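You operate a simulated robot arm through the tools that you are given. There is no shell and no other tool. Be economical: measure what you need, move in short steps, check, and stop when the job is done.

The job below is to be done with a simulated robot arm. You get a single attempt, and the scene is never put back.

TASK
Put things in order on the table. At the end: the blue tamper is on the cream tray; the blue brush (marked "JETS") stands on top of the stone soap slab; the stock packet stands where the blue brush stood; the steel weight marked one hundred and fifteen stands where the yellow pad stood; the yellow pad is on the iron trivet; whatever was shut is shut again. Leave all else as you found it, and nothing knocked over.

The check looks at the end state, three seconds after you hand in, the way a careful person would. Anything else that was tipped, shoved, dropped, spilled or broken makes it a failure.

THE ROBOT
A 7-joint arm with a two-finger parallel gripper, fixed in place. Base frame: the origin is at the foot of the arm, x ahead of it, y to its left, z up; the work surface is at about z = 0.76. Units: m, rad, N and s.
With the tool pointing down near the work surface it reaches from about 0.3 to 0.7 m from the base axis. Its first joint turns from -1.152 to 1.152 rad. Payload 1.57 kg.
The TCP is the grasp point between the finger pads, 0.03 m short of the fingertips. In the tool frame z runs along the fingers and y along their closing line. Largest opening 0.11 m; finger width 0.024, thickness 0.012; the body of the gripper, 0.048 by 0.112 m, starts 0.078 m behind the TCP.
Orientation is told as [roll, pitch, yaw] about the base's x, y, z axes, in that order, counted from this pose: with the fingers straight down and closing along the base's y, the tool's x points along the base's -x, its y along +y and its z along -z.

THE INTERFACE
- The arm moves only by the tool send_rows. Its arguments are lists of equal length, an entry for each row: "grip": the opening, from 0 (shut) to 1 (fully open); "translation": the shift along the tool's x, y, z in m, a list of three; "delta_rot": the turn, a rotation vector about the tool's x, y, z in rad, a list of three. In form: {"grip": [grip, ...], "translation": [[tx, ty, tz], ...], "delta_rot": [[wx, wy, wz], ...]}. A call has 1 to 20 rows; each row is the pose to reach, as a shift and turn from the pose commanded when the call began, along the tool's axes at that moment. A row lasts 0.2 s, in which the tool goes at most 0.05 m and 0.15 rad; a call with a longer step from one row to the next is refused whole, and so is a gripper value outside its range. Where a pose cannot be reached the arm comes as near as it can. A force on the tool above 40 N (or 10 N above the force at the start of the call, whichever is more), or a blocked arm, ends the call early, and 0.2 s more pass. The fingers move at their own pace (about 0.108 m/s each) and stop on an object; they squeeze with about 29 N. The grip force told is the motor's: it shows also when the fingers shut on nothing. Time passes only in rows, and 0.2 s behind the last, so rows that repeat a pose let the fingers close. The reply holds the time, the measured pose of the TCP, the force on the tool along the base axes, the opening and the grip force, in the units named above and with some noise, and new pictures: "views" is both (left out), scene, wrist or none.
- Cameras (640 x 400 px; columns grow to the right, rows downward): "scene" is fixed at [0.1506, -0.3985, 1.4145]; the picture's right is [0.84, -0.54, 0.00], its down [-0.36, -0.57, -0.74] and it looks along [0.40, 0.62, -0.67] (base axes); focal length 356 px, centre (320, 200). "wrist" rides on the gripper at [0.07, 0.016, -0.141] in the tool frame; the picture's right is [-0.23, 0.97, 0.00], its down [-0.86, -0.20, -0.48] and it looks along [-0.47, -0.11, 0.88] (tool axes); focal length 222 px, centre (320, 200). There is no depth. A picture from a camera that has moved, and an enlarged one, comes with that camera's place and axes in the base frame and with its lens. The place of the scene camera against the robot may be out by one fixed shift of up to 0.025 m in any direction.
- inspect(camera, box): a new picture of the part [left, top, right, bottom] of that camera's present view, enlarged. It takes no simulated time.
- job_done(): hands the job in; it is judged then, once.

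Work in short steps. Places have to be worked out from the pictures, the camera data and where the tool is seen: move nearer, look again, correct. Check each grasp and each placing, and mend what went wrong. You have 120 turns and 200 pictures in all, those below and enlarged ones among them. Open the gripper and draw the arm clear of the work before you hand the job in, unless the task says otherwise; then end with one line.

The tools are called after "Emit:" by a JSON object that holds its "name" and its "arguments". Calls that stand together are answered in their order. send_rows: Moves the arm, as the interface text tells. Its arguments: {"type":"object","properties":{"grip":{"type":"array"},"translation":{"type":"array"},"delta_rot":{"type":"array"},"views":{"type":"string","enum":["both","scene","wrist","none"]}},"required":["grip","translation","delta_rot"]} The other tools are called the same way: inspect (camera, box) takes an enlarged picture of a part of a camera's view; job_done () hands the job in.

At the start:

```text
time: 0.0
tool_pos: [0.3635, 0.0264, 1.0651]
tcp_rot: [0.002, -0.002, 0.0]
force: [0.5, 0.5, -1.2]
grip_width: 0.1099
finger_force: 0.1
```

scene: 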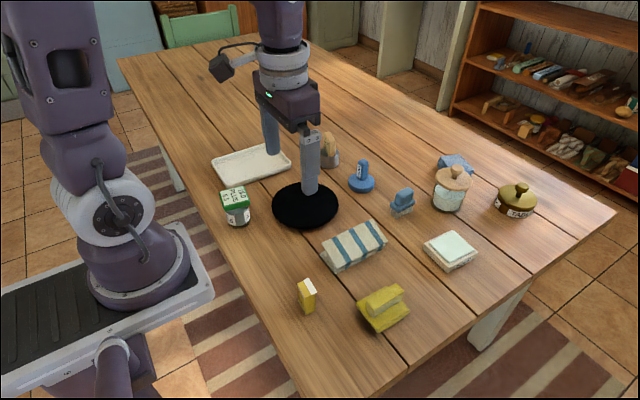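
wrist: 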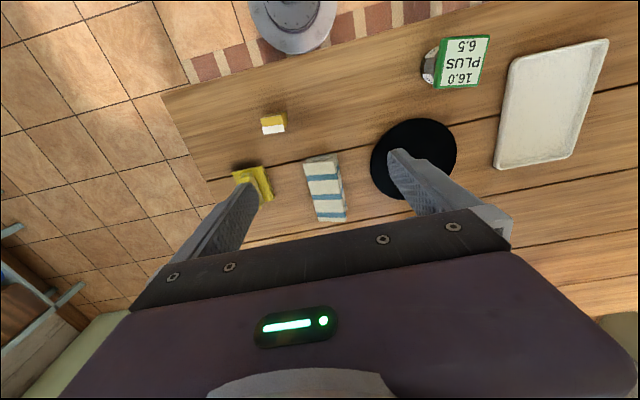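

I start by enlarging the scene to identify the objects.

Emit:
{"name": "inspect", "arguments": {"camera": "scene", "box": [200, 120, 400, 245]}}

Emit:
{"name": "inspect", "arguments": {"camera": "scene", "box": [380, 140, 560, 280]}}

Emit:
{"name": "inspect", "arguments": {"camera": "scene", "box": [270, 210, 430, 340]}}

```text
3.20 times, centred on (300, 182) of scene
camera zoom: at [0.1506, -0.3985, 1.4145], right [0.84, -0.54, 0.0], down [-0.36, -0.57, -0.74], along [0.4, 0.62, -0.67], focal length 1140 px, centre (384, 256)
```

zoom: 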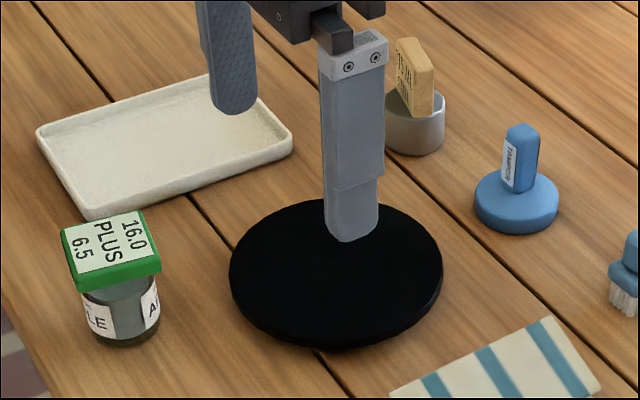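

```text
2.86 times, centred on (470, 210) of scene
camera zoom: at [0.1506, -0.3985, 1.4145], right [0.84, -0.54, 0.0], down [-0.36, -0.57, -0.74], along [0.4, 0.62, -0.67], focal length 1018 px, centre (-109, 171)
```

zoom: 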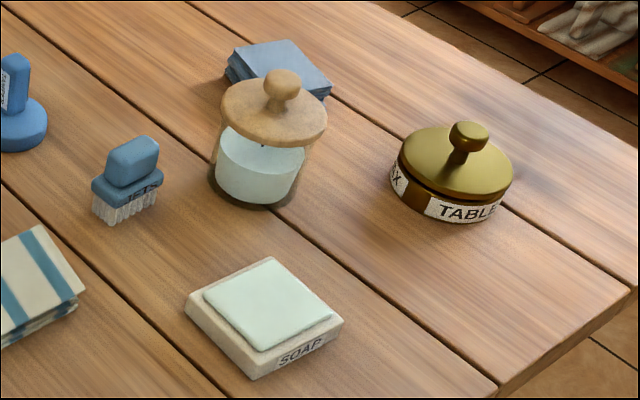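

```text
3.08 times, centred on (350, 275) of scene
camera zoom: at [0.1506, -0.3985, 1.4145], right [0.84, -0.54, 0.0], down [-0.36, -0.57, -0.74], along [0.4, 0.62, -0.67], focal length 1097 px, centre (228, -31)
```

zoom: 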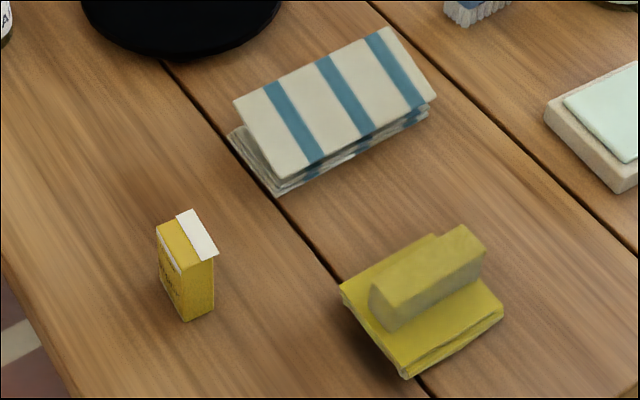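

Some labels need reading; I enlarge the jar, tan block, packet and brass pot further.

Emit:
{"name": "inspect", "arguments": {"camera": "scene", "box": [310, 125, 380, 200]}}

Emit:
{"name": "inspect", "arguments": {"camera": "scene", "box": [210, 180, 260, 232]}}

Emit:
{"name": "inspect", "arguments": {"camera": "scene", "box": [420, 150, 545, 225]}}

Emit:
{"name": "inspect", "arguments": {"camera": "scene", "box": [290, 270, 330, 320]}}

```text
5.33 times, centred on (345, 162) of scene
camera zoom: at [0.1506, -0.3985, 1.4145], right [0.84, -0.54, 0.0], down [-0.36, -0.57, -0.74], along [0.4, 0.62, -0.67], focal length 1901 px, centre (187, 400)
```

zoom: 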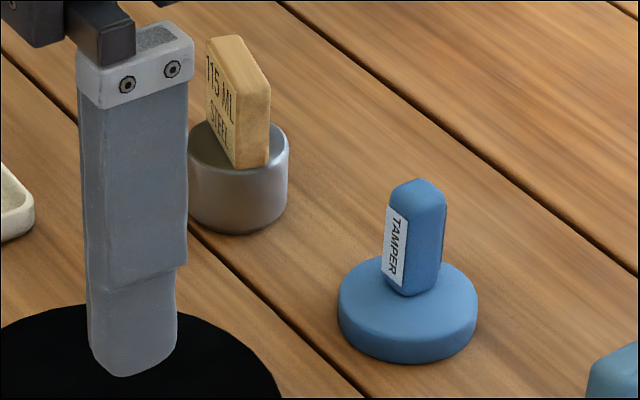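

```text
7.69 times, centred on (235, 206) of scene
camera zoom: at [0.1506, -0.3985, 1.4145], right [0.84, -0.54, 0.0], down [-0.36, -0.57, -0.74], along [0.4, 0.62, -0.67], focal length 2742 px, centre (974, 154)
```

zoom: 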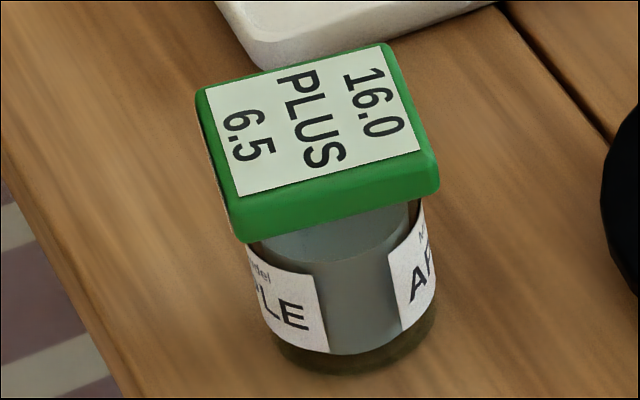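

```text
5.12 times, centred on (482, 188) of scene
camera zoom: at [0.1506, -0.3985, 1.4145], right [0.84, -0.54, 0.0], down [-0.36, -0.57, -0.74], along [0.4, 0.62, -0.67], focal length 1825 px, centre (-512, 264)
```

zoom: 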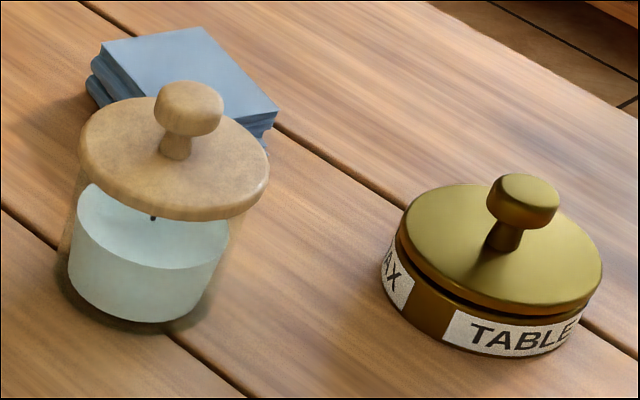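

```text
8.00 times, centred on (310, 295) of scene
camera zoom: at [0.1506, -0.3985, 1.4145], right [0.84, -0.54, 0.0], down [-0.36, -0.57, -0.74], along [0.4, 0.62, -0.67], focal length 2851 px, centre (400, -560)
```

zoom: 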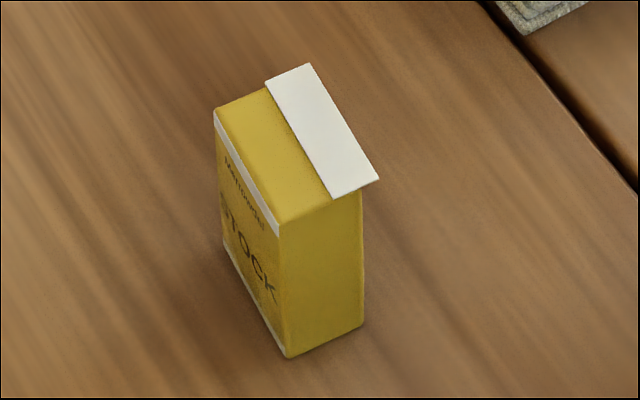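

I judge the pad near (0.456, -0.145), so I move over it at z≈0.95 for a close look.

Emit:
{"name": "send_rows", "arguments": {"grip": [1, 1, 1, 1, 1, 1], "translation": [[-0.0185, -0.034, 0.02], [-0.037, -0.068, 0.04], [-0.0555, -0.102, 0.06], [-0.074, -0.136, 0.08], [-0.0925, -0.171, 0.115], [-0.0925, -0.171, 0.115]], "delta_rot": [[0, 0, 0], [0, 0, 0], [0, 0, 0], [0, 0, 0], [0, 0, 0], [0, 0, 0]]}}

```text
refused: row 5 steps farther than a row can; nothing moved
```

The last step was slightly too long; I even it out.

Emit:
{"name": "send_rows", "arguments": {"grip": [1, 1, 1, 1, 1, 1], "translation": [[-0.0185, -0.034, 0.023], [-0.037, -0.068, 0.046], [-0.0555, -0.102, 0.069], [-0.074, -0.136, 0.092], [-0.0925, -0.171, 0.115], [-0.0925, -0.171, 0.115]], "delta_rot": [[0, 0, 0], [0, 0, 0], [0, 0, 0], [0, 0, 0], [0, 0, 0], [0, 0, 0]]}}

```text
time: 1.4
tool_pos: [0.4567, -0.1462, 0.95]
tcp_rot: [0.003, -0.002, 0.0]
force: [-0.3, 0.1, 0.0]
grip_width: 0.11
finger_force: 0.1
camera wrist: at [0.3875, -0.1295, 1.0914], right [0.23, 0.97, 0.0], down [0.85, -0.2, 0.48], along [0.47, -0.11, -0.88], focal length 222 px, centre (320, 200)
```

scene: 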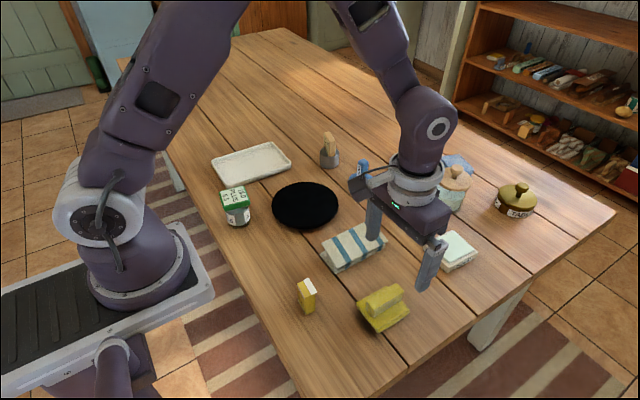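
wrist: 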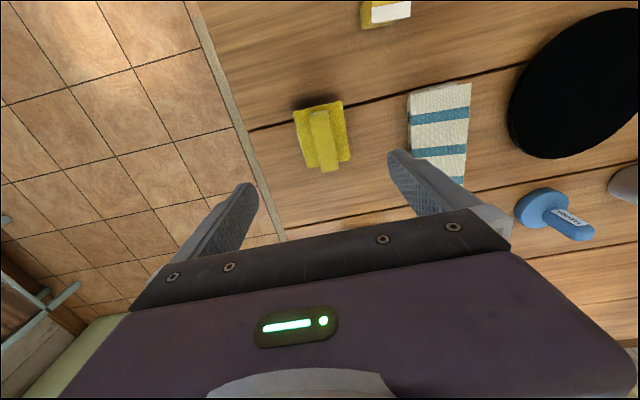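

Emit:
{"name": "inspect", "arguments": {"camera": "wrist", "box": [270, 80, 370, 190]}}

```text
3.64 times, centred on (320, 135) of wrist
camera zoom: at [0.3875, -0.1295, 1.0914], right [0.23, 0.97, 0.0], down [0.85, -0.2, 0.48], along [0.47, -0.11, -0.88], focal length 808 px, centre (320, 436)
```

zoom: 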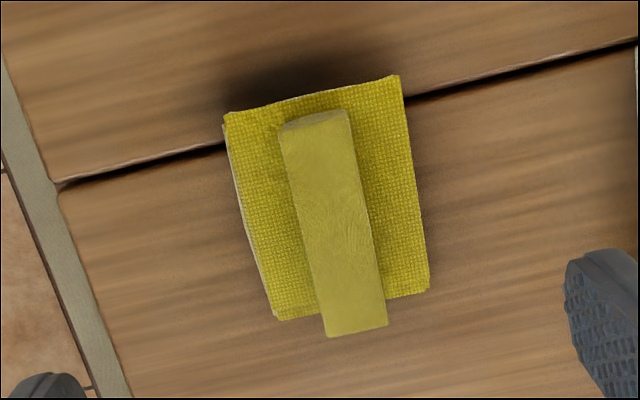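

The pad (≈0.082×0.064 m) is centred at (0.461,-0.141), its handle along x, about 0.024 wide. I descend with the tips just above the pad's cloth.

Emit:
{"name": "send_rows", "arguments": {"grip": [0.7, 0.6, 0.6, 0.6, 0.6], "translation": [[-0.0043, 0.0047, 0.04], [-0.0043, 0.0047, 0.08], [-0.0043, 0.0047, 0.115], [-0.0043, 0.0047, 0.136], [-0.0043, 0.0047, 0.136]], "delta_rot": [[0, 0, 0], [0, 0, 0], [0, 0, 0], [0, 0, 0], [0, 0, 0]]}}

```text
time: 2.6
tool_pos: [0.462, -0.1397, 0.8134]
tcp_rot: [0.002, -0.002, 0.001]
force: [0.6, 0.8, 0.0]
grip_width: 0.0661
finger_force: 0.1
camera wrist: at [0.3912, -0.1238, 0.9552], right [0.23, 0.97, 0.0], down [0.85, -0.2, 0.48], along [0.47, -0.11, -0.88], focal length 222 px, centre (320, 200)
```

scene: 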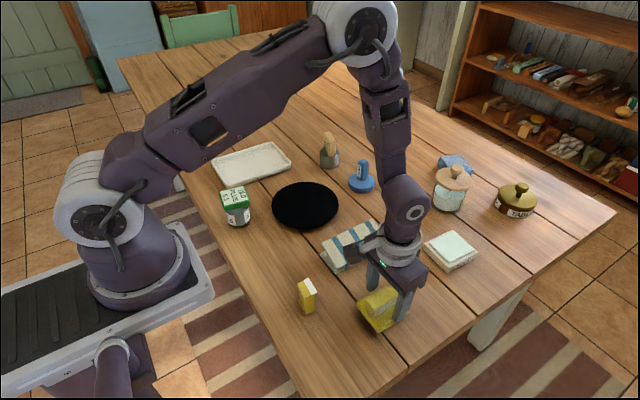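
wrist: 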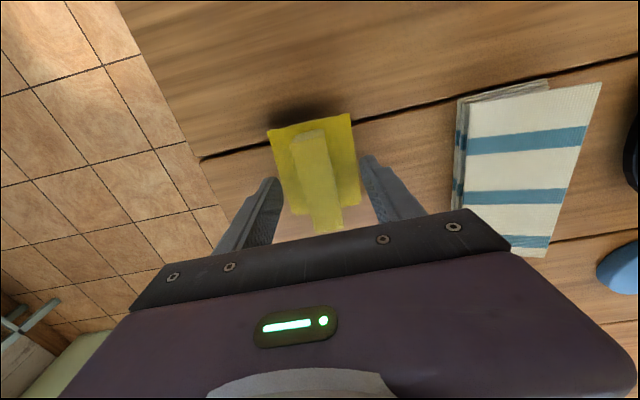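

Emit:
{"name": "inspect", "arguments": {"camera": "scene", "box": [340, 250, 440, 345]}}

Emit:
{"name": "inspect", "arguments": {"camera": "wrist", "box": [240, 90, 400, 240]}}

```text
4.21 times, centred on (390, 298) of scene
camera zoom: at [0.1506, -0.3985, 1.4145], right [0.84, -0.54, 0.0], down [-0.36, -0.57, -0.74], along [0.4, 0.62, -0.67], focal length 1501 px, centre (25, -210)
```

zoom: 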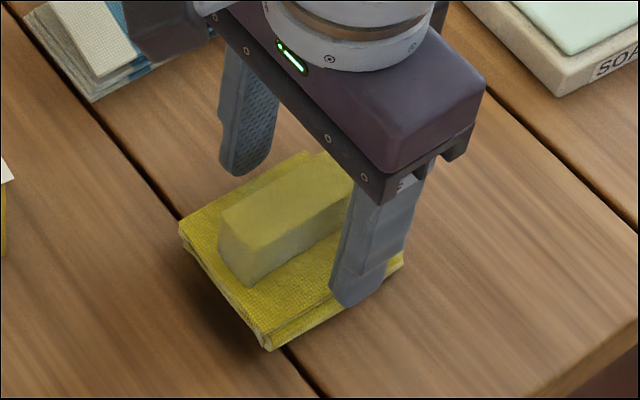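

```text
2.67 times, centred on (320, 165) of wrist
camera zoom: at [0.3912, -0.1238, 0.9552], right [0.23, 0.97, 0.0], down [0.85, -0.2, 0.48], along [0.47, -0.11, -0.88], focal length 592 px, centre (320, 293)
```

zoom: 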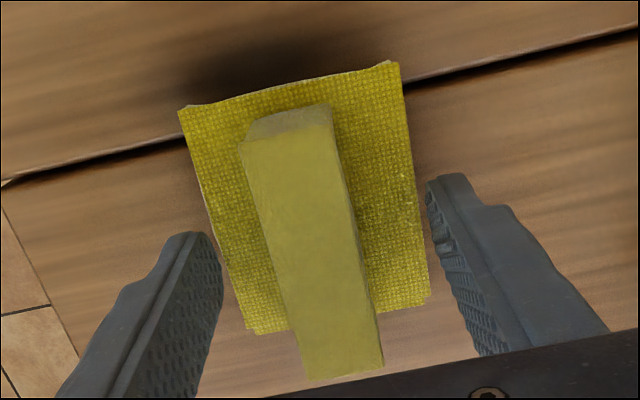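

Fingers straddle the handle with the tips near the pad's cloth; I close, then check.

Emit:
{"name": "send_rows", "arguments": {"grip": [0.2, 0.1, 0, 0], "translation": [[0, 0, 0], [0, 0, 0], [0, 0, 0], [0, 0, 0]], "delta_rot": [[0, 0, 0], [0, 0, 0], [0, 0, 0], [0, 0, 0]], "views": "wrist"}}

```text
time: 3.6
tool_pos: [0.4612, -0.1401, 0.8153]
tcp_rot: [0.001, -0.001, -0.001]
force: [0.1, 0.3, 0.2]
grip_width: 0.0229
finger_force: 29.5
camera wrist: at [0.3912, -0.1238, 0.9555], right [0.23, 0.97, 0.0], down [0.85, -0.2, 0.48], along [0.47, -0.11, -0.88], focal length 222 px, centre (320, 200)
```

wrist: 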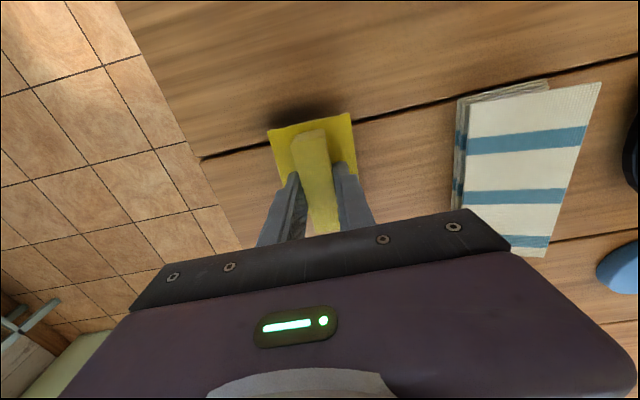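

Gripped at 0.023 m. I lift it and move high over the trivet at about (0.478, 0.197).

Emit:
{"name": "send_rows", "arguments": {"grip": [0, 0, 0, 0, 0, 0, 0, 0, 0, 0, 0, 0], "translation": [[0, 0, -0.03], [0, 0, -0.075], [0, 0, -0.12], [0, 0.042, -0.12], [-0.003, 0.084, -0.12], [-0.006, 0.126, -0.12], [-0.009, 0.168, -0.12], [-0.012, 0.21, -0.12], [-0.015, 0.252, -0.12], [-0.017, 0.294, -0.12], [-0.017, 0.336, -0.12], [-0.017, 0.336, -0.12]], "delta_rot": [[0, 0, 0], [0, 0, 0], [0, 0, 0], [0, 0, 0], [0, 0, 0], [0, 0, 0], [0, 0, 0], [0, 0, 0], [0, 0, 0], [0, 0, 0], [0, 0, 0], [0, 0, 0]]}}

```text
time: 6.2
tool_pos: [0.4787, 0.1969, 0.9341]
tcp_rot: [0.003, -0.002, -0.002]
force: [0.5, -0.1, -0.9]
grip_width: 0.0229
finger_force: 28.7
camera wrist: at [0.4074, 0.2134, 1.0752], right [0.23, 0.97, 0.0], down [0.85, -0.2, 0.48], along [0.47, -0.11, -0.88], focal length 222 px, centre (320, 200)
```

scene: 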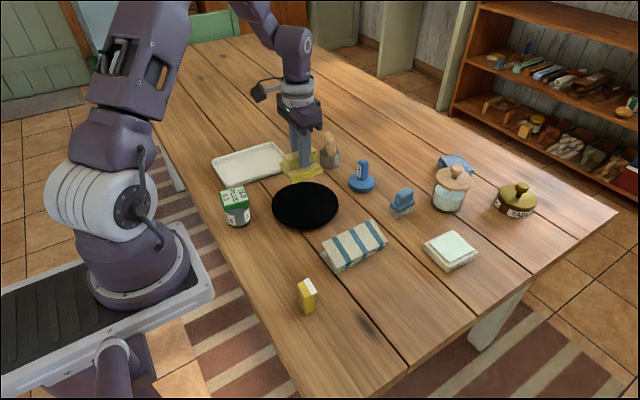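
wrist: 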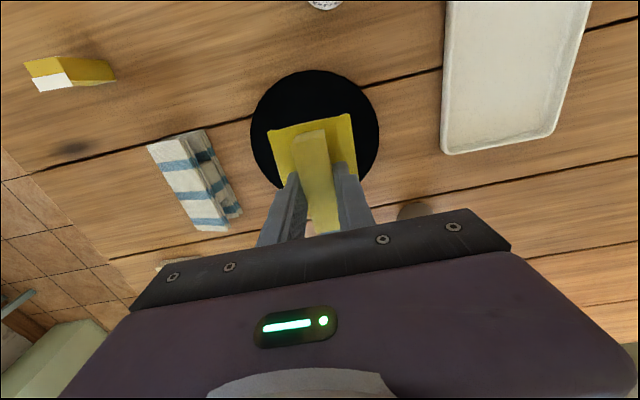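

The trivet's centre works out at about (0.470, 0.193). I shift there and descend to just above it.

Emit:
{"name": "send_rows", "arguments": {"grip": [0, 0, 0, 0, 0], "translation": [[0.0087, -0.004, 0.03], [0.0087, -0.004, 0.065], [0.0087, -0.004, 0.09], [0.0087, -0.004, 0.1], [0.0087, -0.004, 0.1]], "delta_rot": [[0, 0, 0], [0, 0, 0], [0, 0, 0], [0, 0, 0], [0, 0, 0]]}}

Emit:
{"name": "inspect", "arguments": {"camera": "scene", "box": [250, 140, 350, 240]}}

```text
time: 7.4
tool_pos: [0.47, 0.1924, 0.8354]
tcp_rot: [0.004, -0.004, 0.001]
force: [-2.5, -0.5, 33.4]
grip_width: 0.023
finger_force: 28.9
camera wrist: at [0.3991, 0.2083, 0.9767], right [0.23, 0.97, 0.0], down [0.85, -0.2, 0.48], along [0.47, -0.11, -0.88], focal length 222 px, centre (320, 200)
```

scene: 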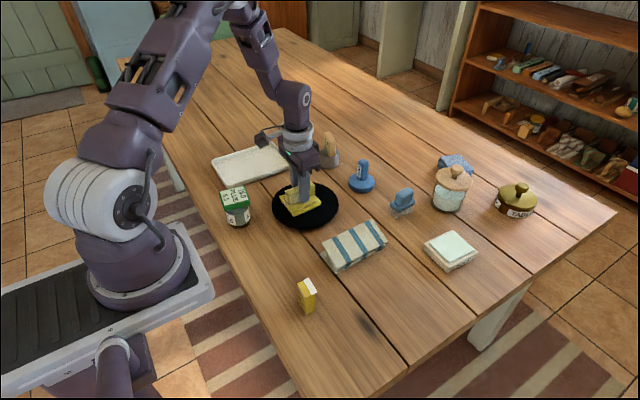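
wrist: 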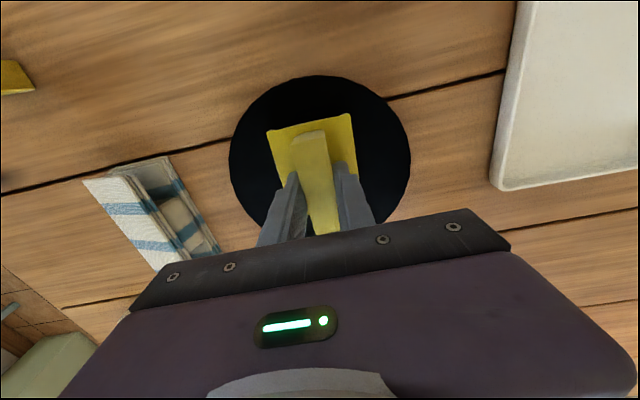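

```text
4.00 times, centred on (300, 190) of scene
camera zoom: at [0.1501, -0.3987, 1.4145], right [0.84, -0.54, 0.0], down [-0.36, -0.57, -0.74], along [0.4, 0.63, -0.67], focal length 1426 px, centre (400, 240)
```

zoom: 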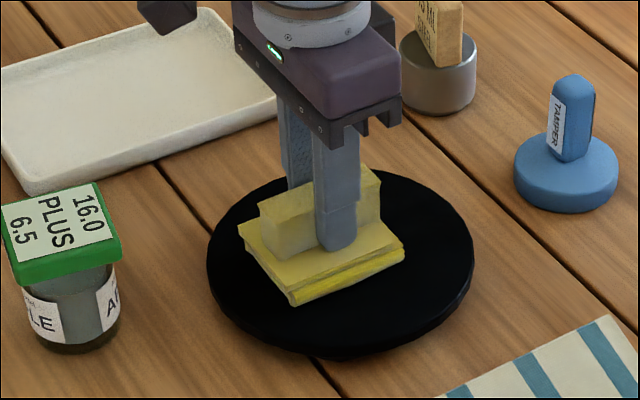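

The force shows the pad is already on the trivet; I ease up slightly, open and rise.

Emit:
{"name": "send_rows", "arguments": {"grip": [0, 0.2, 0.5, 0.6, 0.6, 0.6, 0.6], "translation": [[0, 0, -0.001], [0, 0, -0.001], [0, 0, -0.001], [0, 0, -0.002], [0, 0, -0.03], [0, 0, -0.07], [0, 0, -0.11]], "delta_rot": [[0, 0, 0], [0, 0, 0], [0, 0, 0], [0, 0, 0], [0, 0, 0], [0, 0, 0], [0, 0, 0]]}}

```text
time: 9.0
tool_pos: [0.4698, 0.1918, 0.9437]
tcp_rot: [0.001, -0.002, -0.001]
force: [0.0, 0.2, 0.2]
grip_width: 0.066
finger_force: 0.1
camera wrist: at [0.3986, 0.2082, 1.0865], right [0.23, 0.97, 0.0], down [0.85, -0.2, 0.48], along [0.47, -0.11, -0.88], focal length 222 px, centre (320, 200)
```

scene: 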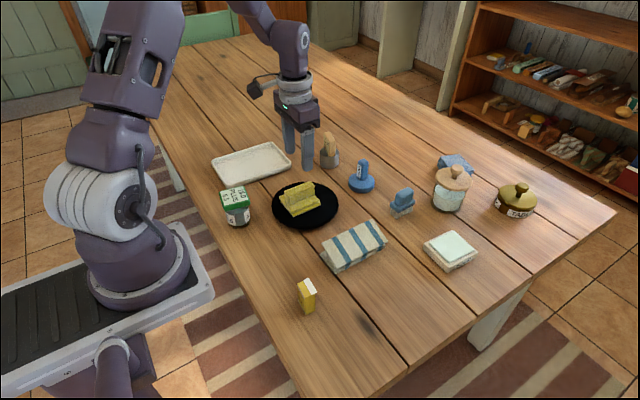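
wrist: 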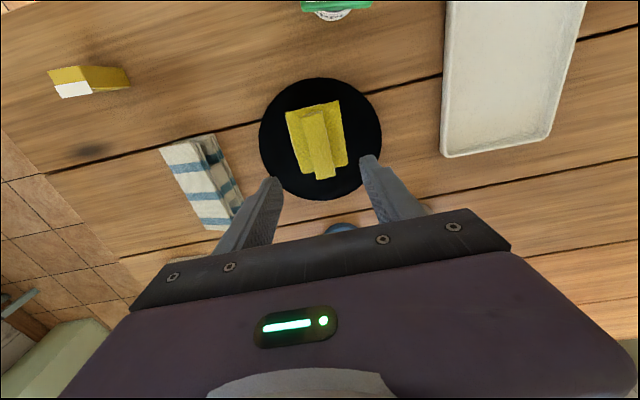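

The pad sits on the trivet. Next I view the steel weight, judged near (0.64, 0.316), by moving the arm toward it.

Emit:
{"name": "send_rows", "arguments": {"grip": [0.6, 0.6, 0.6, 0.6, 0.6], "translation": [[-0.0275, 0.022, -0.01], [-0.055, 0.044, -0.02], [-0.0825, 0.066, -0.02], [-0.11, 0.088, -0.02], [-0.11, 0.088, -0.02]], "delta_rot": [[0, 0, 0], [0, 0, 0], [0, 0, 0], [0, 0, 0], [0, 0, 0]], "views": "wrist"}}

Emit:
{"name": "inspect", "arguments": {"camera": "wrist", "box": [220, 90, 420, 220]}}

```text
time: 10.2
tool_pos: [0.5786, 0.2816, 0.9632]
tcp_rot: [0.001, 0.001, 0.001]
force: [0.1, 0.1, -0.6]
grip_width: 0.0659
finger_force: 0.2
camera wrist: at [0.5091, 0.2977, 1.1056], right [0.23, 0.97, 0.0], down [0.85, -0.2, 0.48], along [0.47, -0.11, -0.88], focal length 222 px, centre (320, 200)
```

wrist: 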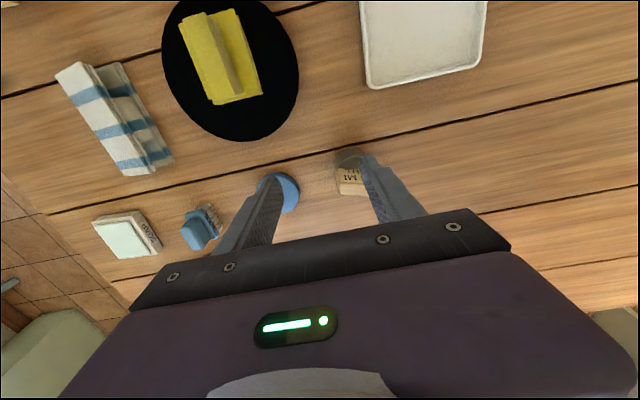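

```text
3.08 times, centred on (320, 155) of wrist
camera zoom: at [0.5091, 0.2977, 1.1056], right [0.23, 0.97, 0.0], down [0.85, -0.2, 0.48], along [0.47, -0.11, -0.88], focal length 684 px, centre (320, 338)
```

zoom: 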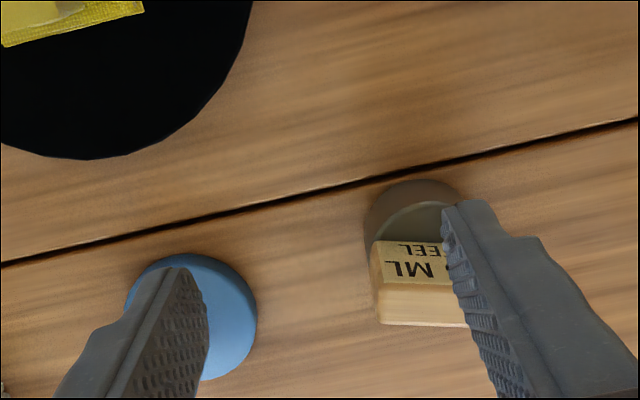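

The weight's handle is partly hidden by a finger; I shift 0.035 m in +y and open fully to see it between the fingers.

Emit:
{"name": "send_rows", "arguments": {"grip": [0.8, 1, 1], "translation": [[0, 0.02, 0], [0, 0.035, 0], [0, 0.035, 0]], "delta_rot": [[0, 0, 0], [0, 0, 0], [0, 0, 0]], "views": "none"}}

Emit:
{"name": "inspect", "arguments": {"camera": "wrist", "box": [240, 100, 400, 220]}}

```text
time: 11.0
tool_pos: [0.5796, 0.3158, 0.9639]
tcp_rot: [0.001, -0.001, 0.0]
force: [0.5, 0.2, 0.1]
grip_width: 0.1099
finger_force: 0.0
```

```text
3.33 times, centred on (320, 160) of wrist
camera zoom: at [0.5091, 0.3318, 1.1061], right [0.23, 0.97, 0.0], down [0.85, -0.2, 0.48], along [0.47, -0.11, -0.88], focal length 740 px, centre (320, 333)
```

zoom: 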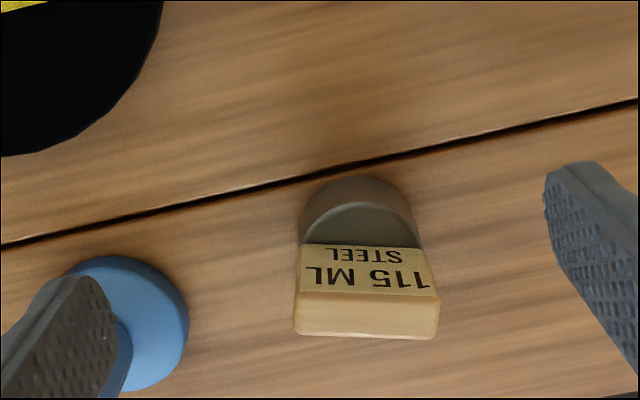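

The handle reads "115 ML STEEL"; centre about (0.645, 0.321), handle top ≈0.846, about 0.055 wide in y. I move above it and see whether it can be reached.

Emit:
{"name": "send_rows", "arguments": {"grip": [1, 1, 1], "translation": [[-0.035, 0.003, 0.01], [-0.065, 0.005, 0.02], [-0.065, 0.005, 0.03]], "delta_rot": [[0, 0, 0], [0, 0, 0], [0, 0, 0]]}}

Emit:
{"name": "inspect", "arguments": {"camera": "wrist", "box": [220, 80, 420, 220]}}

Emit:
{"name": "inspect", "arguments": {"camera": "scene", "box": [290, 90, 390, 200]}}

```text
time: 11.8
tool_pos: [0.6043, 0.2996, 0.9406]
tcp_rot: [0.001, -0.002, -0.001]
force: [0.1, 0.3, 0.6]
grip_width: 0.1102
finger_force: 0.0
out of reach, approached as far as the arm can: row 1, 2, 3
camera wrist: at [0.5337, 0.3159, 1.0818], right [0.23, 0.97, 0.0], down [0.85, -0.2, 0.48], along [0.47, -0.11, -0.88], focal length 222 px, centre (320, 200)
```

scene: 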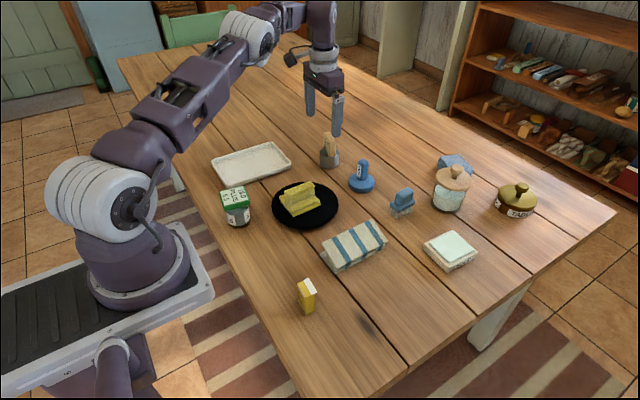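
wrist: 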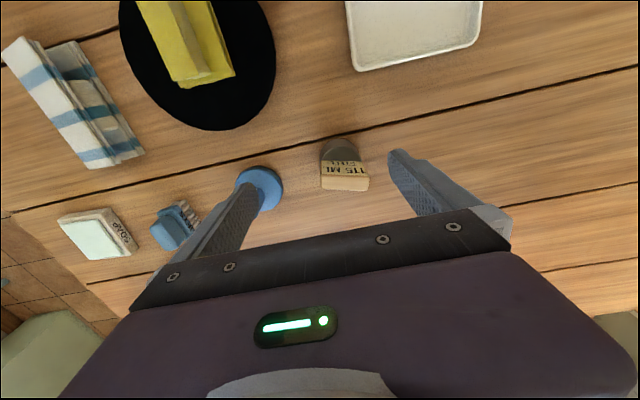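

```text
2.86 times, centred on (320, 150) of wrist
camera zoom: at [0.5337, 0.3159, 1.0818], right [0.23, 0.97, 0.0], down [0.85, -0.2, 0.48], along [0.47, -0.11, -0.88], focal length 635 px, centre (320, 343)
```

zoom: 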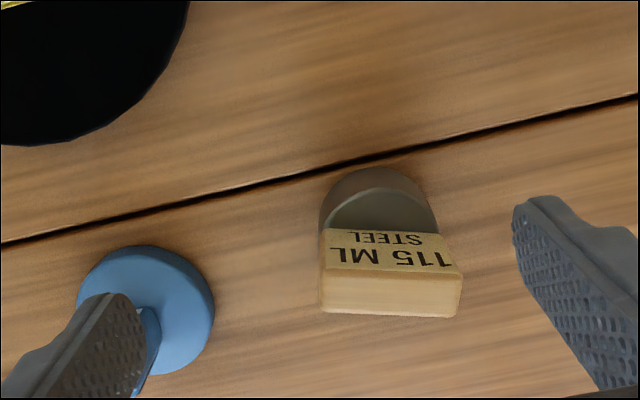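

```text
3.64 times, centred on (340, 145) of scene
camera zoom: at [0.1506, -0.3985, 1.4145], right [0.84, -0.54, 0.0], down [-0.36, -0.57, -0.74], along [0.4, 0.62, -0.67], focal length 1296 px, centre (247, 400)
```

zoom: 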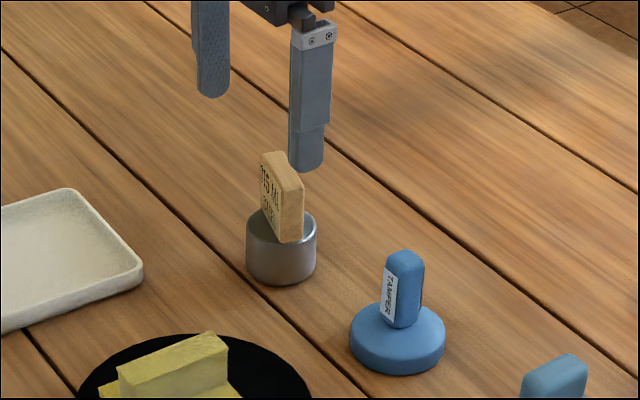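

Straight down falls short here, so I tilt the fingers outward by 0.25 rad at this height and see where the TCP settles.

Emit:
{"name": "send_rows", "arguments": {"grip": [1, 1, 1], "translation": [[0, 0, 0], [0, 0, 0], [0, 0, 0]], "delta_rot": [[0, -0.13, 0], [0, -0.25, 0], [0, -0.25, 0]], "views": "none"}}

```text
time: 12.6
tool_pos: [0.6039, 0.3, 0.9407]
tcp_rot: [0.001, -0.253, -0.003]
force: [-0.6, 0.2, 0.5]
grip_width: 0.11
finger_force: 0.0
```

The tilt holds. I now move to (0.6445, 0.3205, 0.90), still above the handle.

Emit:
{"name": "send_rows", "arguments": {"grip": [1, 1, 1], "translation": [[-0.0147, 0.0103, 0.0244], [-0.0294, 0.0205, 0.0488], [-0.0294, 0.0205, 0.0488]], "delta_rot": [[0, 0, 0], [0, 0, 0], [0, 0, 0]]}}

Emit:
{"name": "inspect", "arguments": {"camera": "scene", "box": [290, 90, 390, 200]}}

```text
time: 13.4
tool_pos: [0.6445, 0.321, 0.8991]
tcp_rot: [0.002, -0.25, -0.002]
force: [0.3, -0.2, -0.6]
grip_width: 0.11
finger_force: 0.0
camera wrist: at [0.5411, 0.3369, 1.0198], right [0.22, 0.97, 0.06], down [0.71, -0.2, 0.68], along [0.67, -0.11, -0.73], focal length 222 px, centre (320, 200)
```

scene: 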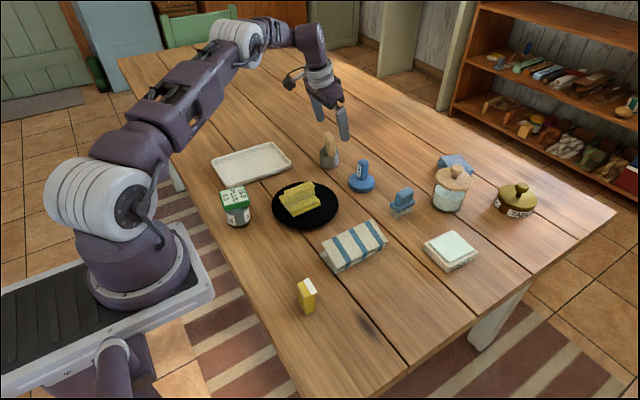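
wrist: 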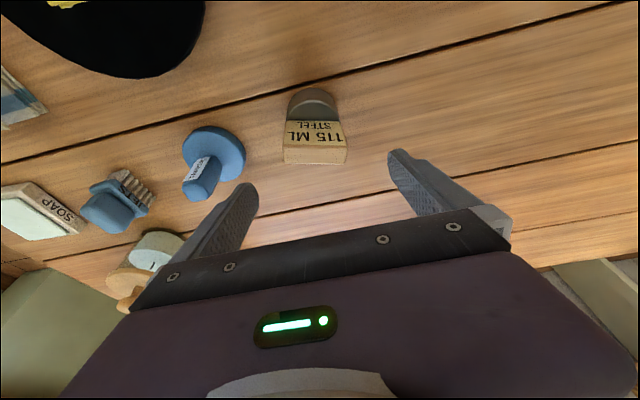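

```text
3.64 times, centred on (340, 145) of scene
camera zoom: at [0.1506, -0.3985, 1.4145], right [0.84, -0.54, 0.0], down [-0.36, -0.57, -0.74], along [0.4, 0.62, -0.67], focal length 1296 px, centre (247, 400)
```

zoom: 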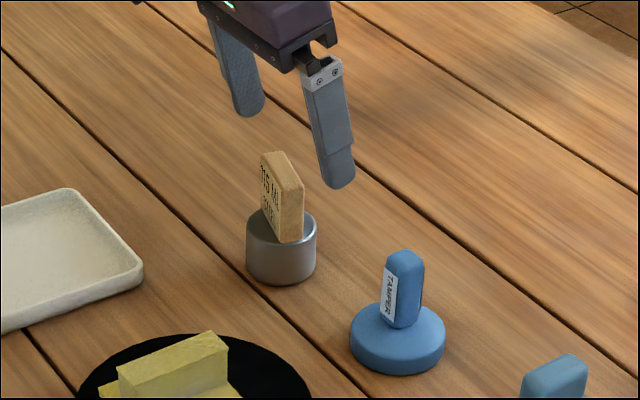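

Aligned within a few mm; I descend to TCP z≈0.836.

Emit:
{"name": "send_rows", "arguments": {"grip": [1, 1, 1], "translation": [[0.007, -0.002, 0.031], [0.0141, -0.002, 0.0614], [0.0141, -0.002, 0.0614]], "delta_rot": [[0, 0, 0], [0, 0, 0], [0, 0, 0]]}}

Emit:
{"name": "inspect", "arguments": {"camera": "scene", "box": [290, 90, 390, 200]}}

```text
time: 14.2
tool_pos: [0.6474, 0.3197, 0.837]
tcp_rot: [0.002, -0.252, -0.002]
force: [1.1, 0.1, 0.7]
grip_width: 0.1101
finger_force: 0.1
camera wrist: at [0.5432, 0.3347, 0.957], right [0.22, 0.97, 0.06], down [0.71, -0.2, 0.68], along [0.67, -0.11, -0.73], focal length 222 px, centre (320, 200)
```

scene: 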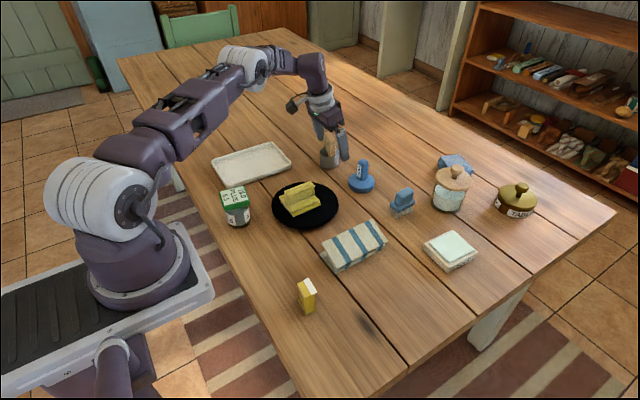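
wrist: 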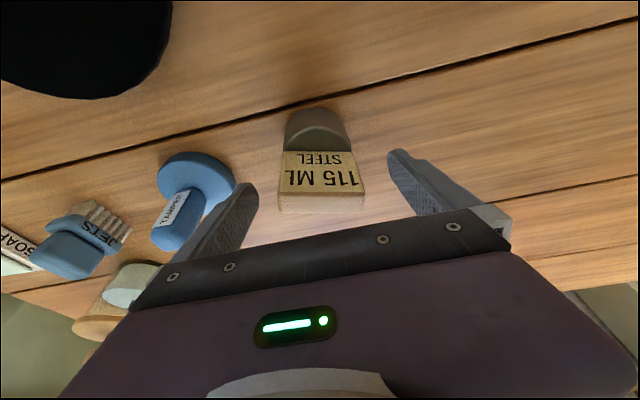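

```text
3.64 times, centred on (340, 145) of scene
camera zoom: at [0.1506, -0.3985, 1.4145], right [0.84, -0.54, 0.0], down [-0.36, -0.57, -0.74], along [0.4, 0.62, -0.67], focal length 1296 px, centre (247, 400)
```

zoom: 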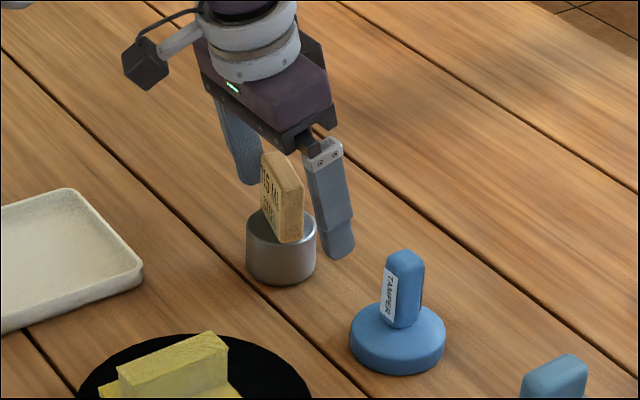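

The handle lies centred between the fingers; I close.

Emit:
{"name": "send_rows", "arguments": {"grip": [0.7, 0.5, 0.35, 0.3, 0.3], "translation": [[0, 0, 0], [0, 0, 0], [0, 0, 0], [0, 0, 0], [0, 0, 0]], "delta_rot": [[0, 0, 0], [0, 0, 0], [0, 0, 0], [0, 0, 0], [0, 0, 0]], "views": "wrist"}}

Emit:
{"name": "inspect", "arguments": {"camera": "scene", "box": [290, 90, 390, 200]}}

```text
time: 15.4
tool_pos: [0.646, 0.3188, 0.8381]
tcp_rot: [0.003, -0.25, 0.0]
force: [-0.4, 1.9, 1.0]
grip_width: 0.0589
finger_force: 28.8
camera wrist: at [0.5431, 0.3347, 0.9572], right [0.22, 0.97, 0.06], down [0.71, -0.2, 0.68], along [0.67, -0.11, -0.73], focal length 222 px, centre (320, 200)
```

wrist: 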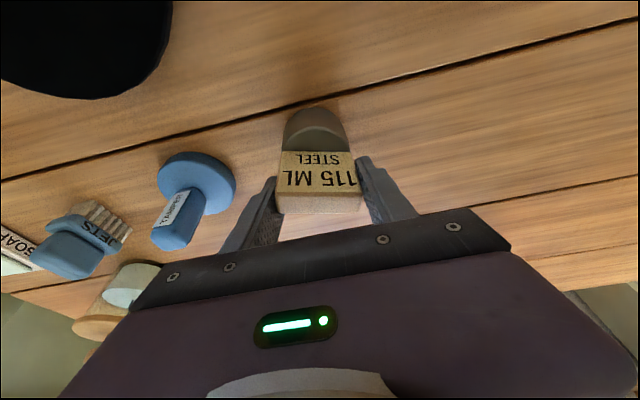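

```text
3.64 times, centred on (340, 145) of scene
camera zoom: at [0.1506, -0.3985, 1.4146], right [0.84, -0.54, 0.0], down [-0.36, -0.57, -0.74], along [0.4, 0.62, -0.67], focal length 1296 px, centre (247, 400)
```

zoom: 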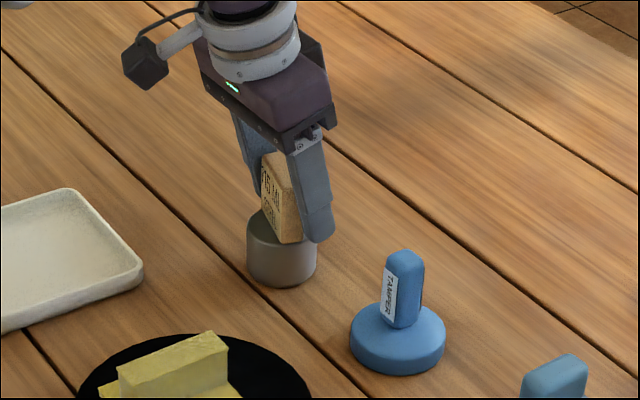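

Firm grip at 0.059 m. I lift and draw back slightly, then check for slip.

Emit:
{"name": "send_rows", "arguments": {"grip": [0.3, 0.3, 0.3, 0.3], "translation": [[-0.0037, 0, -0.0145], [-0.0074, 0, -0.029], [-0.0015, 0, -0.066], [0.0044, 0, -0.1043]], "delta_rot": [[0, 0, 0], [0, 0, 0], [0, 0, 0], [0, 0, 0]]}}

```text
time: 16.4
tool_pos: [0.6145, 0.3184, 0.9376]
tcp_rot: [0.003, -0.252, -0.003]
force: [0.3, 0.4, -1.9]
grip_width: 0.0587
finger_force: 29.4
camera wrist: at [0.5123, 0.3342, 1.0572], right [0.22, 0.97, 0.06], down [0.71, -0.2, 0.68], along [0.67, -0.11, -0.74], focal length 222 px, centre (320, 200)
```

scene: 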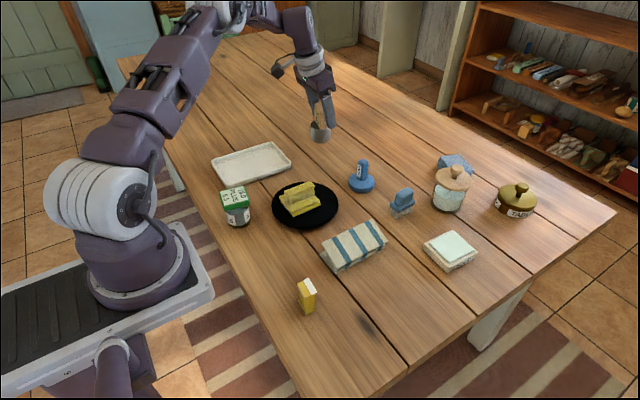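
wrist: 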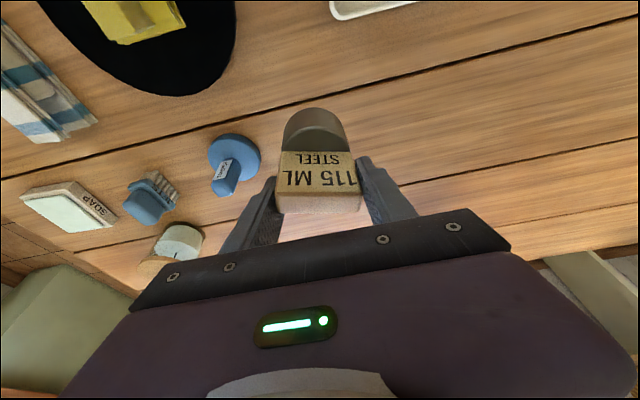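

No slip. I carry it over the pad's old spot at (0.462, -0.143), keeping the tilt.

Emit:
{"name": "send_rows", "arguments": {"grip": [0.3, 0.3, 0.3, 0.3, 0.3, 0.3, 0.3, 0.3, 0.3, 0.3, 0.3, 0.3], "translation": [[0.013, -0.0419, -0.0052], [0.0259, -0.0839, -0.0104], [0.0389, -0.1258, -0.0156], [0.0519, -0.1678, -0.0208], [0.0649, -0.2097, -0.026], [0.0778, -0.2517, -0.0311], [0.0908, -0.2936, -0.0363], [0.1038, -0.3356, -0.0415], [0.1168, -0.3775, -0.0467], [0.1297, -0.4195, -0.0519], [0.1427, -0.4614, -0.0571], [0.1427, -0.4614, -0.0571]], "delta_rot": [[0, 0, 0], [0, 0, 0], [0, 0, 0], [0, 0, 0], [0, 0, 0], [0, 0, 0], [0, 0, 0], [0, 0, 0], [0, 0, 0], [0, 0, 0], [0, 0, 0], [0, 0, 0]]}}

```text
time: 19.0
tool_pos: [0.465, -0.141, 0.9562]
tcp_rot: [0.001, -0.251, 0.001]
force: [-0.4, 0.6, -3.0]
grip_width: 0.0584
finger_force: 29.2
camera wrist: at [0.3611, -0.125, 1.0762], right [0.22, 0.97, 0.06], down [0.71, -0.2, 0.68], along [0.67, -0.11, -0.73], focal length 222 px, centre (320, 200)
```

scene: 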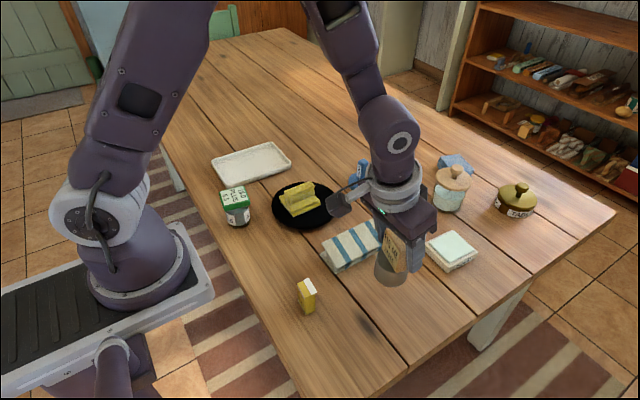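
wrist: 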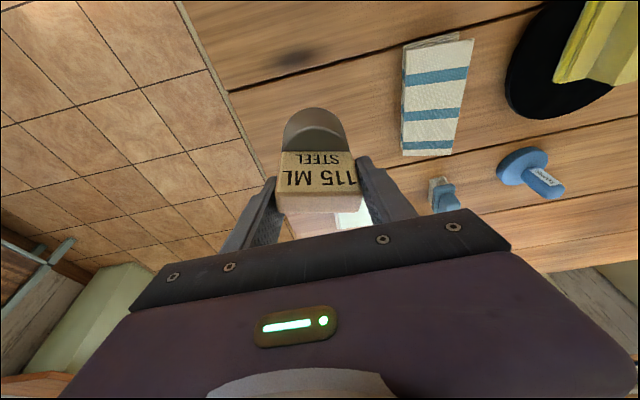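

Now straight down to about 3 mm above the table.

Emit:
{"name": "send_rows", "arguments": {"grip": [0.3, 0.3, 0.3, 0.3, 0.3], "translation": [[0.0105, -0.001, 0.037], [0.021, -0.001, 0.074], [0.027, -0.001, 0.096], [0.0314, -0.001, 0.1107], [0.0314, -0.001, 0.1107]], "delta_rot": [[0, 0, 0], [0, 0, 0], [0, 0, 0], [0, 0, 0], [0, 0, 0]]}}

Emit:
{"name": "inspect", "arguments": {"camera": "scene", "box": [320, 230, 440, 350]}}

```text
time: 20.2
tool_pos: [0.4597, -0.1429, 0.84]
tcp_rot: [0.003, -0.253, 0.001]
force: [0.0, 0.3, -2.5]
grip_width: 0.0588
finger_force: 29.1
camera wrist: at [0.3575, -0.1267, 0.9603], right [0.22, 0.97, 0.06], down [0.71, -0.2, 0.68], along [0.67, -0.11, -0.73], focal length 222 px, centre (320, 200)
```

scene: 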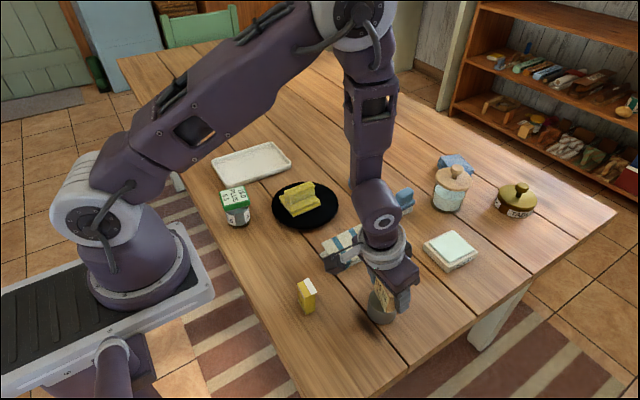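
wrist: 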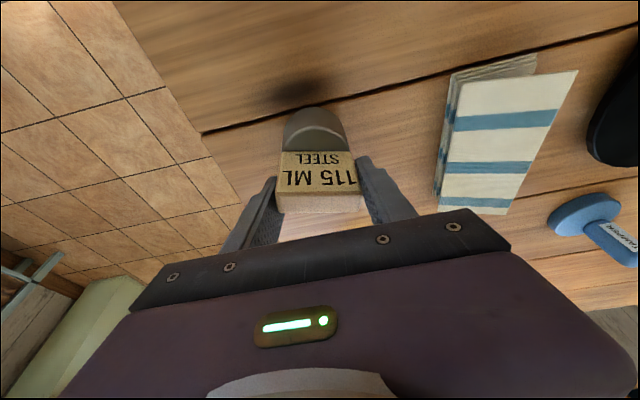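

```text
3.33 times, centred on (380, 290) of scene
camera zoom: at [0.1507, -0.3985, 1.4145], right [0.84, -0.54, 0.0], down [-0.36, -0.57, -0.74], along [0.4, 0.62, -0.67], focal length 1188 px, centre (120, -100)
```

zoom: 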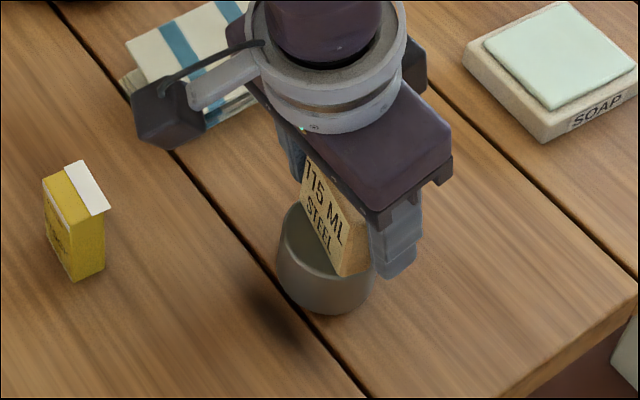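

About 2 mm to go; I lower a touch more and read the force.

Emit:
{"name": "send_rows", "arguments": {"grip": [0.3, 0.3], "translation": [[0.0006, 0, 0.0025], [0.0006, 0, 0.0025]], "delta_rot": [[0, 0, 0], [0, 0, 0]], "views": "none"}}

```text
time: 20.8
tool_pos: [0.4613, -0.1434, 0.8392]
tcp_rot: [0.003, -0.252, 0.001]
force: [-0.9, 0.1, -2.8]
grip_width: 0.0587
finger_force: 29.5
```

Emit:
{"name": "send_rows", "arguments": {"grip": [0.3, 0.3, 0.3], "translation": [[0.0003, 0, 0.001], [0.0005, 0, 0.002], [0.0005, 0, 0.002]], "delta_rot": [[0, 0, 0], [0, 0, 0], [0, 0, 0]], "views": "none"}}

```text
time: 21.6
tool_pos: [0.461, -0.1427, 0.838]
tcp_rot: [0.002, -0.252, 0.0]
force: [0.5, 2.3, 14.7]
grip_width: 0.0587
finger_force: 28.5
```

In contact with the table (15 N). I open and rise straight up.

Emit:
{"name": "send_rows", "arguments": {"grip": [0.6, 0.8, 0.9, 0.9, 0.9, 0.9, 0.9], "translation": [[0, 0, -0.0005], [0, 0, -0.0005], [0, 0, -0.0005], [-0.0074, 0, -0.029], [-0.0173, 0, -0.068], [-0.0272, 0, -0.107], [-0.0272, 0, -0.107]], "delta_rot": [[0, 0, 0], [0, 0, 0], [0, 0, 0], [0, 0, 0], [0, 0, 0], [0, 0.13, 0], [0, 0.25, 0]]}}

```text
time: 23.2
tool_pos: [0.4602, -0.1446, 0.9478]
tcp_rot: [0.0, 0.001, 0.0]
force: [-0.3, 0.0, 0.7]
grip_width: 0.0991
finger_force: 0.1
camera wrist: at [0.3905, -0.1278, 1.0898], right [0.23, 0.97, 0.0], down [0.85, -0.2, 0.48], along [0.47, -0.11, -0.88], focal length 222 px, centre (320, 200)
```

scene: 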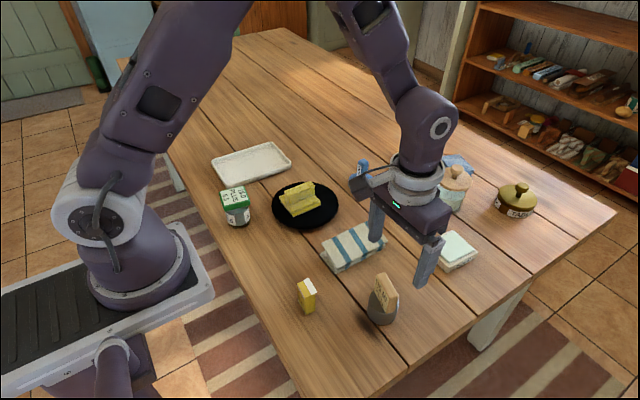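
wrist: 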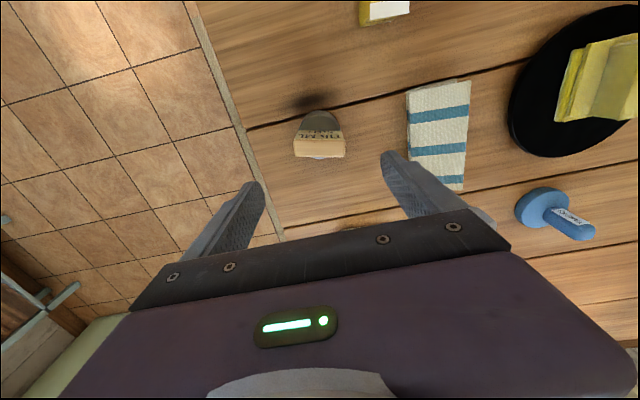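

The weight stands upright in place. Now I move toward the brush and soap slab for a closer view.

Emit:
{"name": "send_rows", "arguments": {"grip": [0.9, 0.9, 0.9, 0.9, 0.9], "translation": [[-0.03, 0.025, 0], [-0.06, 0.05, 0], [-0.09, 0.08, 0], [-0.12, 0.105, 0], [-0.12, 0.105, 0]], "delta_rot": [[0, 0, 0], [0, 0, 0], [0, 0, 0], [0, 0, 0], [0, 0, 0]], "views": "wrist"}}

Emit:
{"name": "inspect", "arguments": {"camera": "wrist", "box": [230, 100, 410, 220]}}

```text
time: 24.4
tool_pos: [0.5809, -0.0394, 0.9485]
tcp_rot: [0.001, -0.003, 0.0]
force: [-0.9, 0.4, -0.4]
grip_width: 0.0988
finger_force: 0.2
camera wrist: at [0.5106, -0.0229, 1.0893], right [0.23, 0.97, 0.0], down [0.85, -0.2, 0.48], along [0.47, -0.11, -0.88], focal length 222 px, centre (320, 200)
```

wrist: 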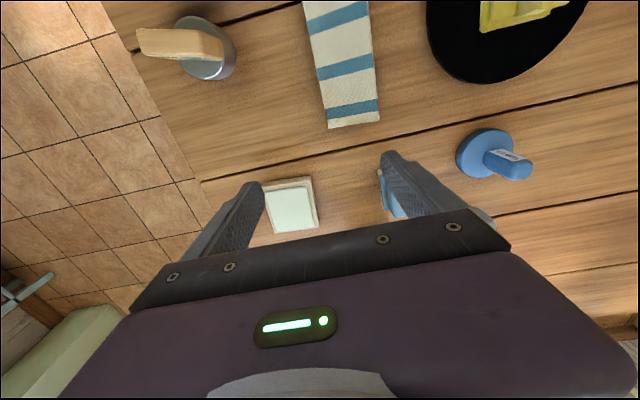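

```text
3.33 times, centred on (320, 160) of wrist
camera zoom: at [0.5106, -0.0229, 1.0893], right [0.23, 0.97, 0.0], down [0.85, -0.2, 0.48], along [0.47, -0.11, -0.88], focal length 740 px, centre (320, 333)
```

zoom: 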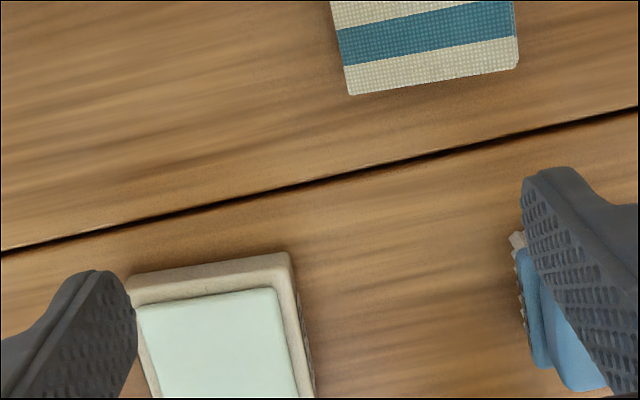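

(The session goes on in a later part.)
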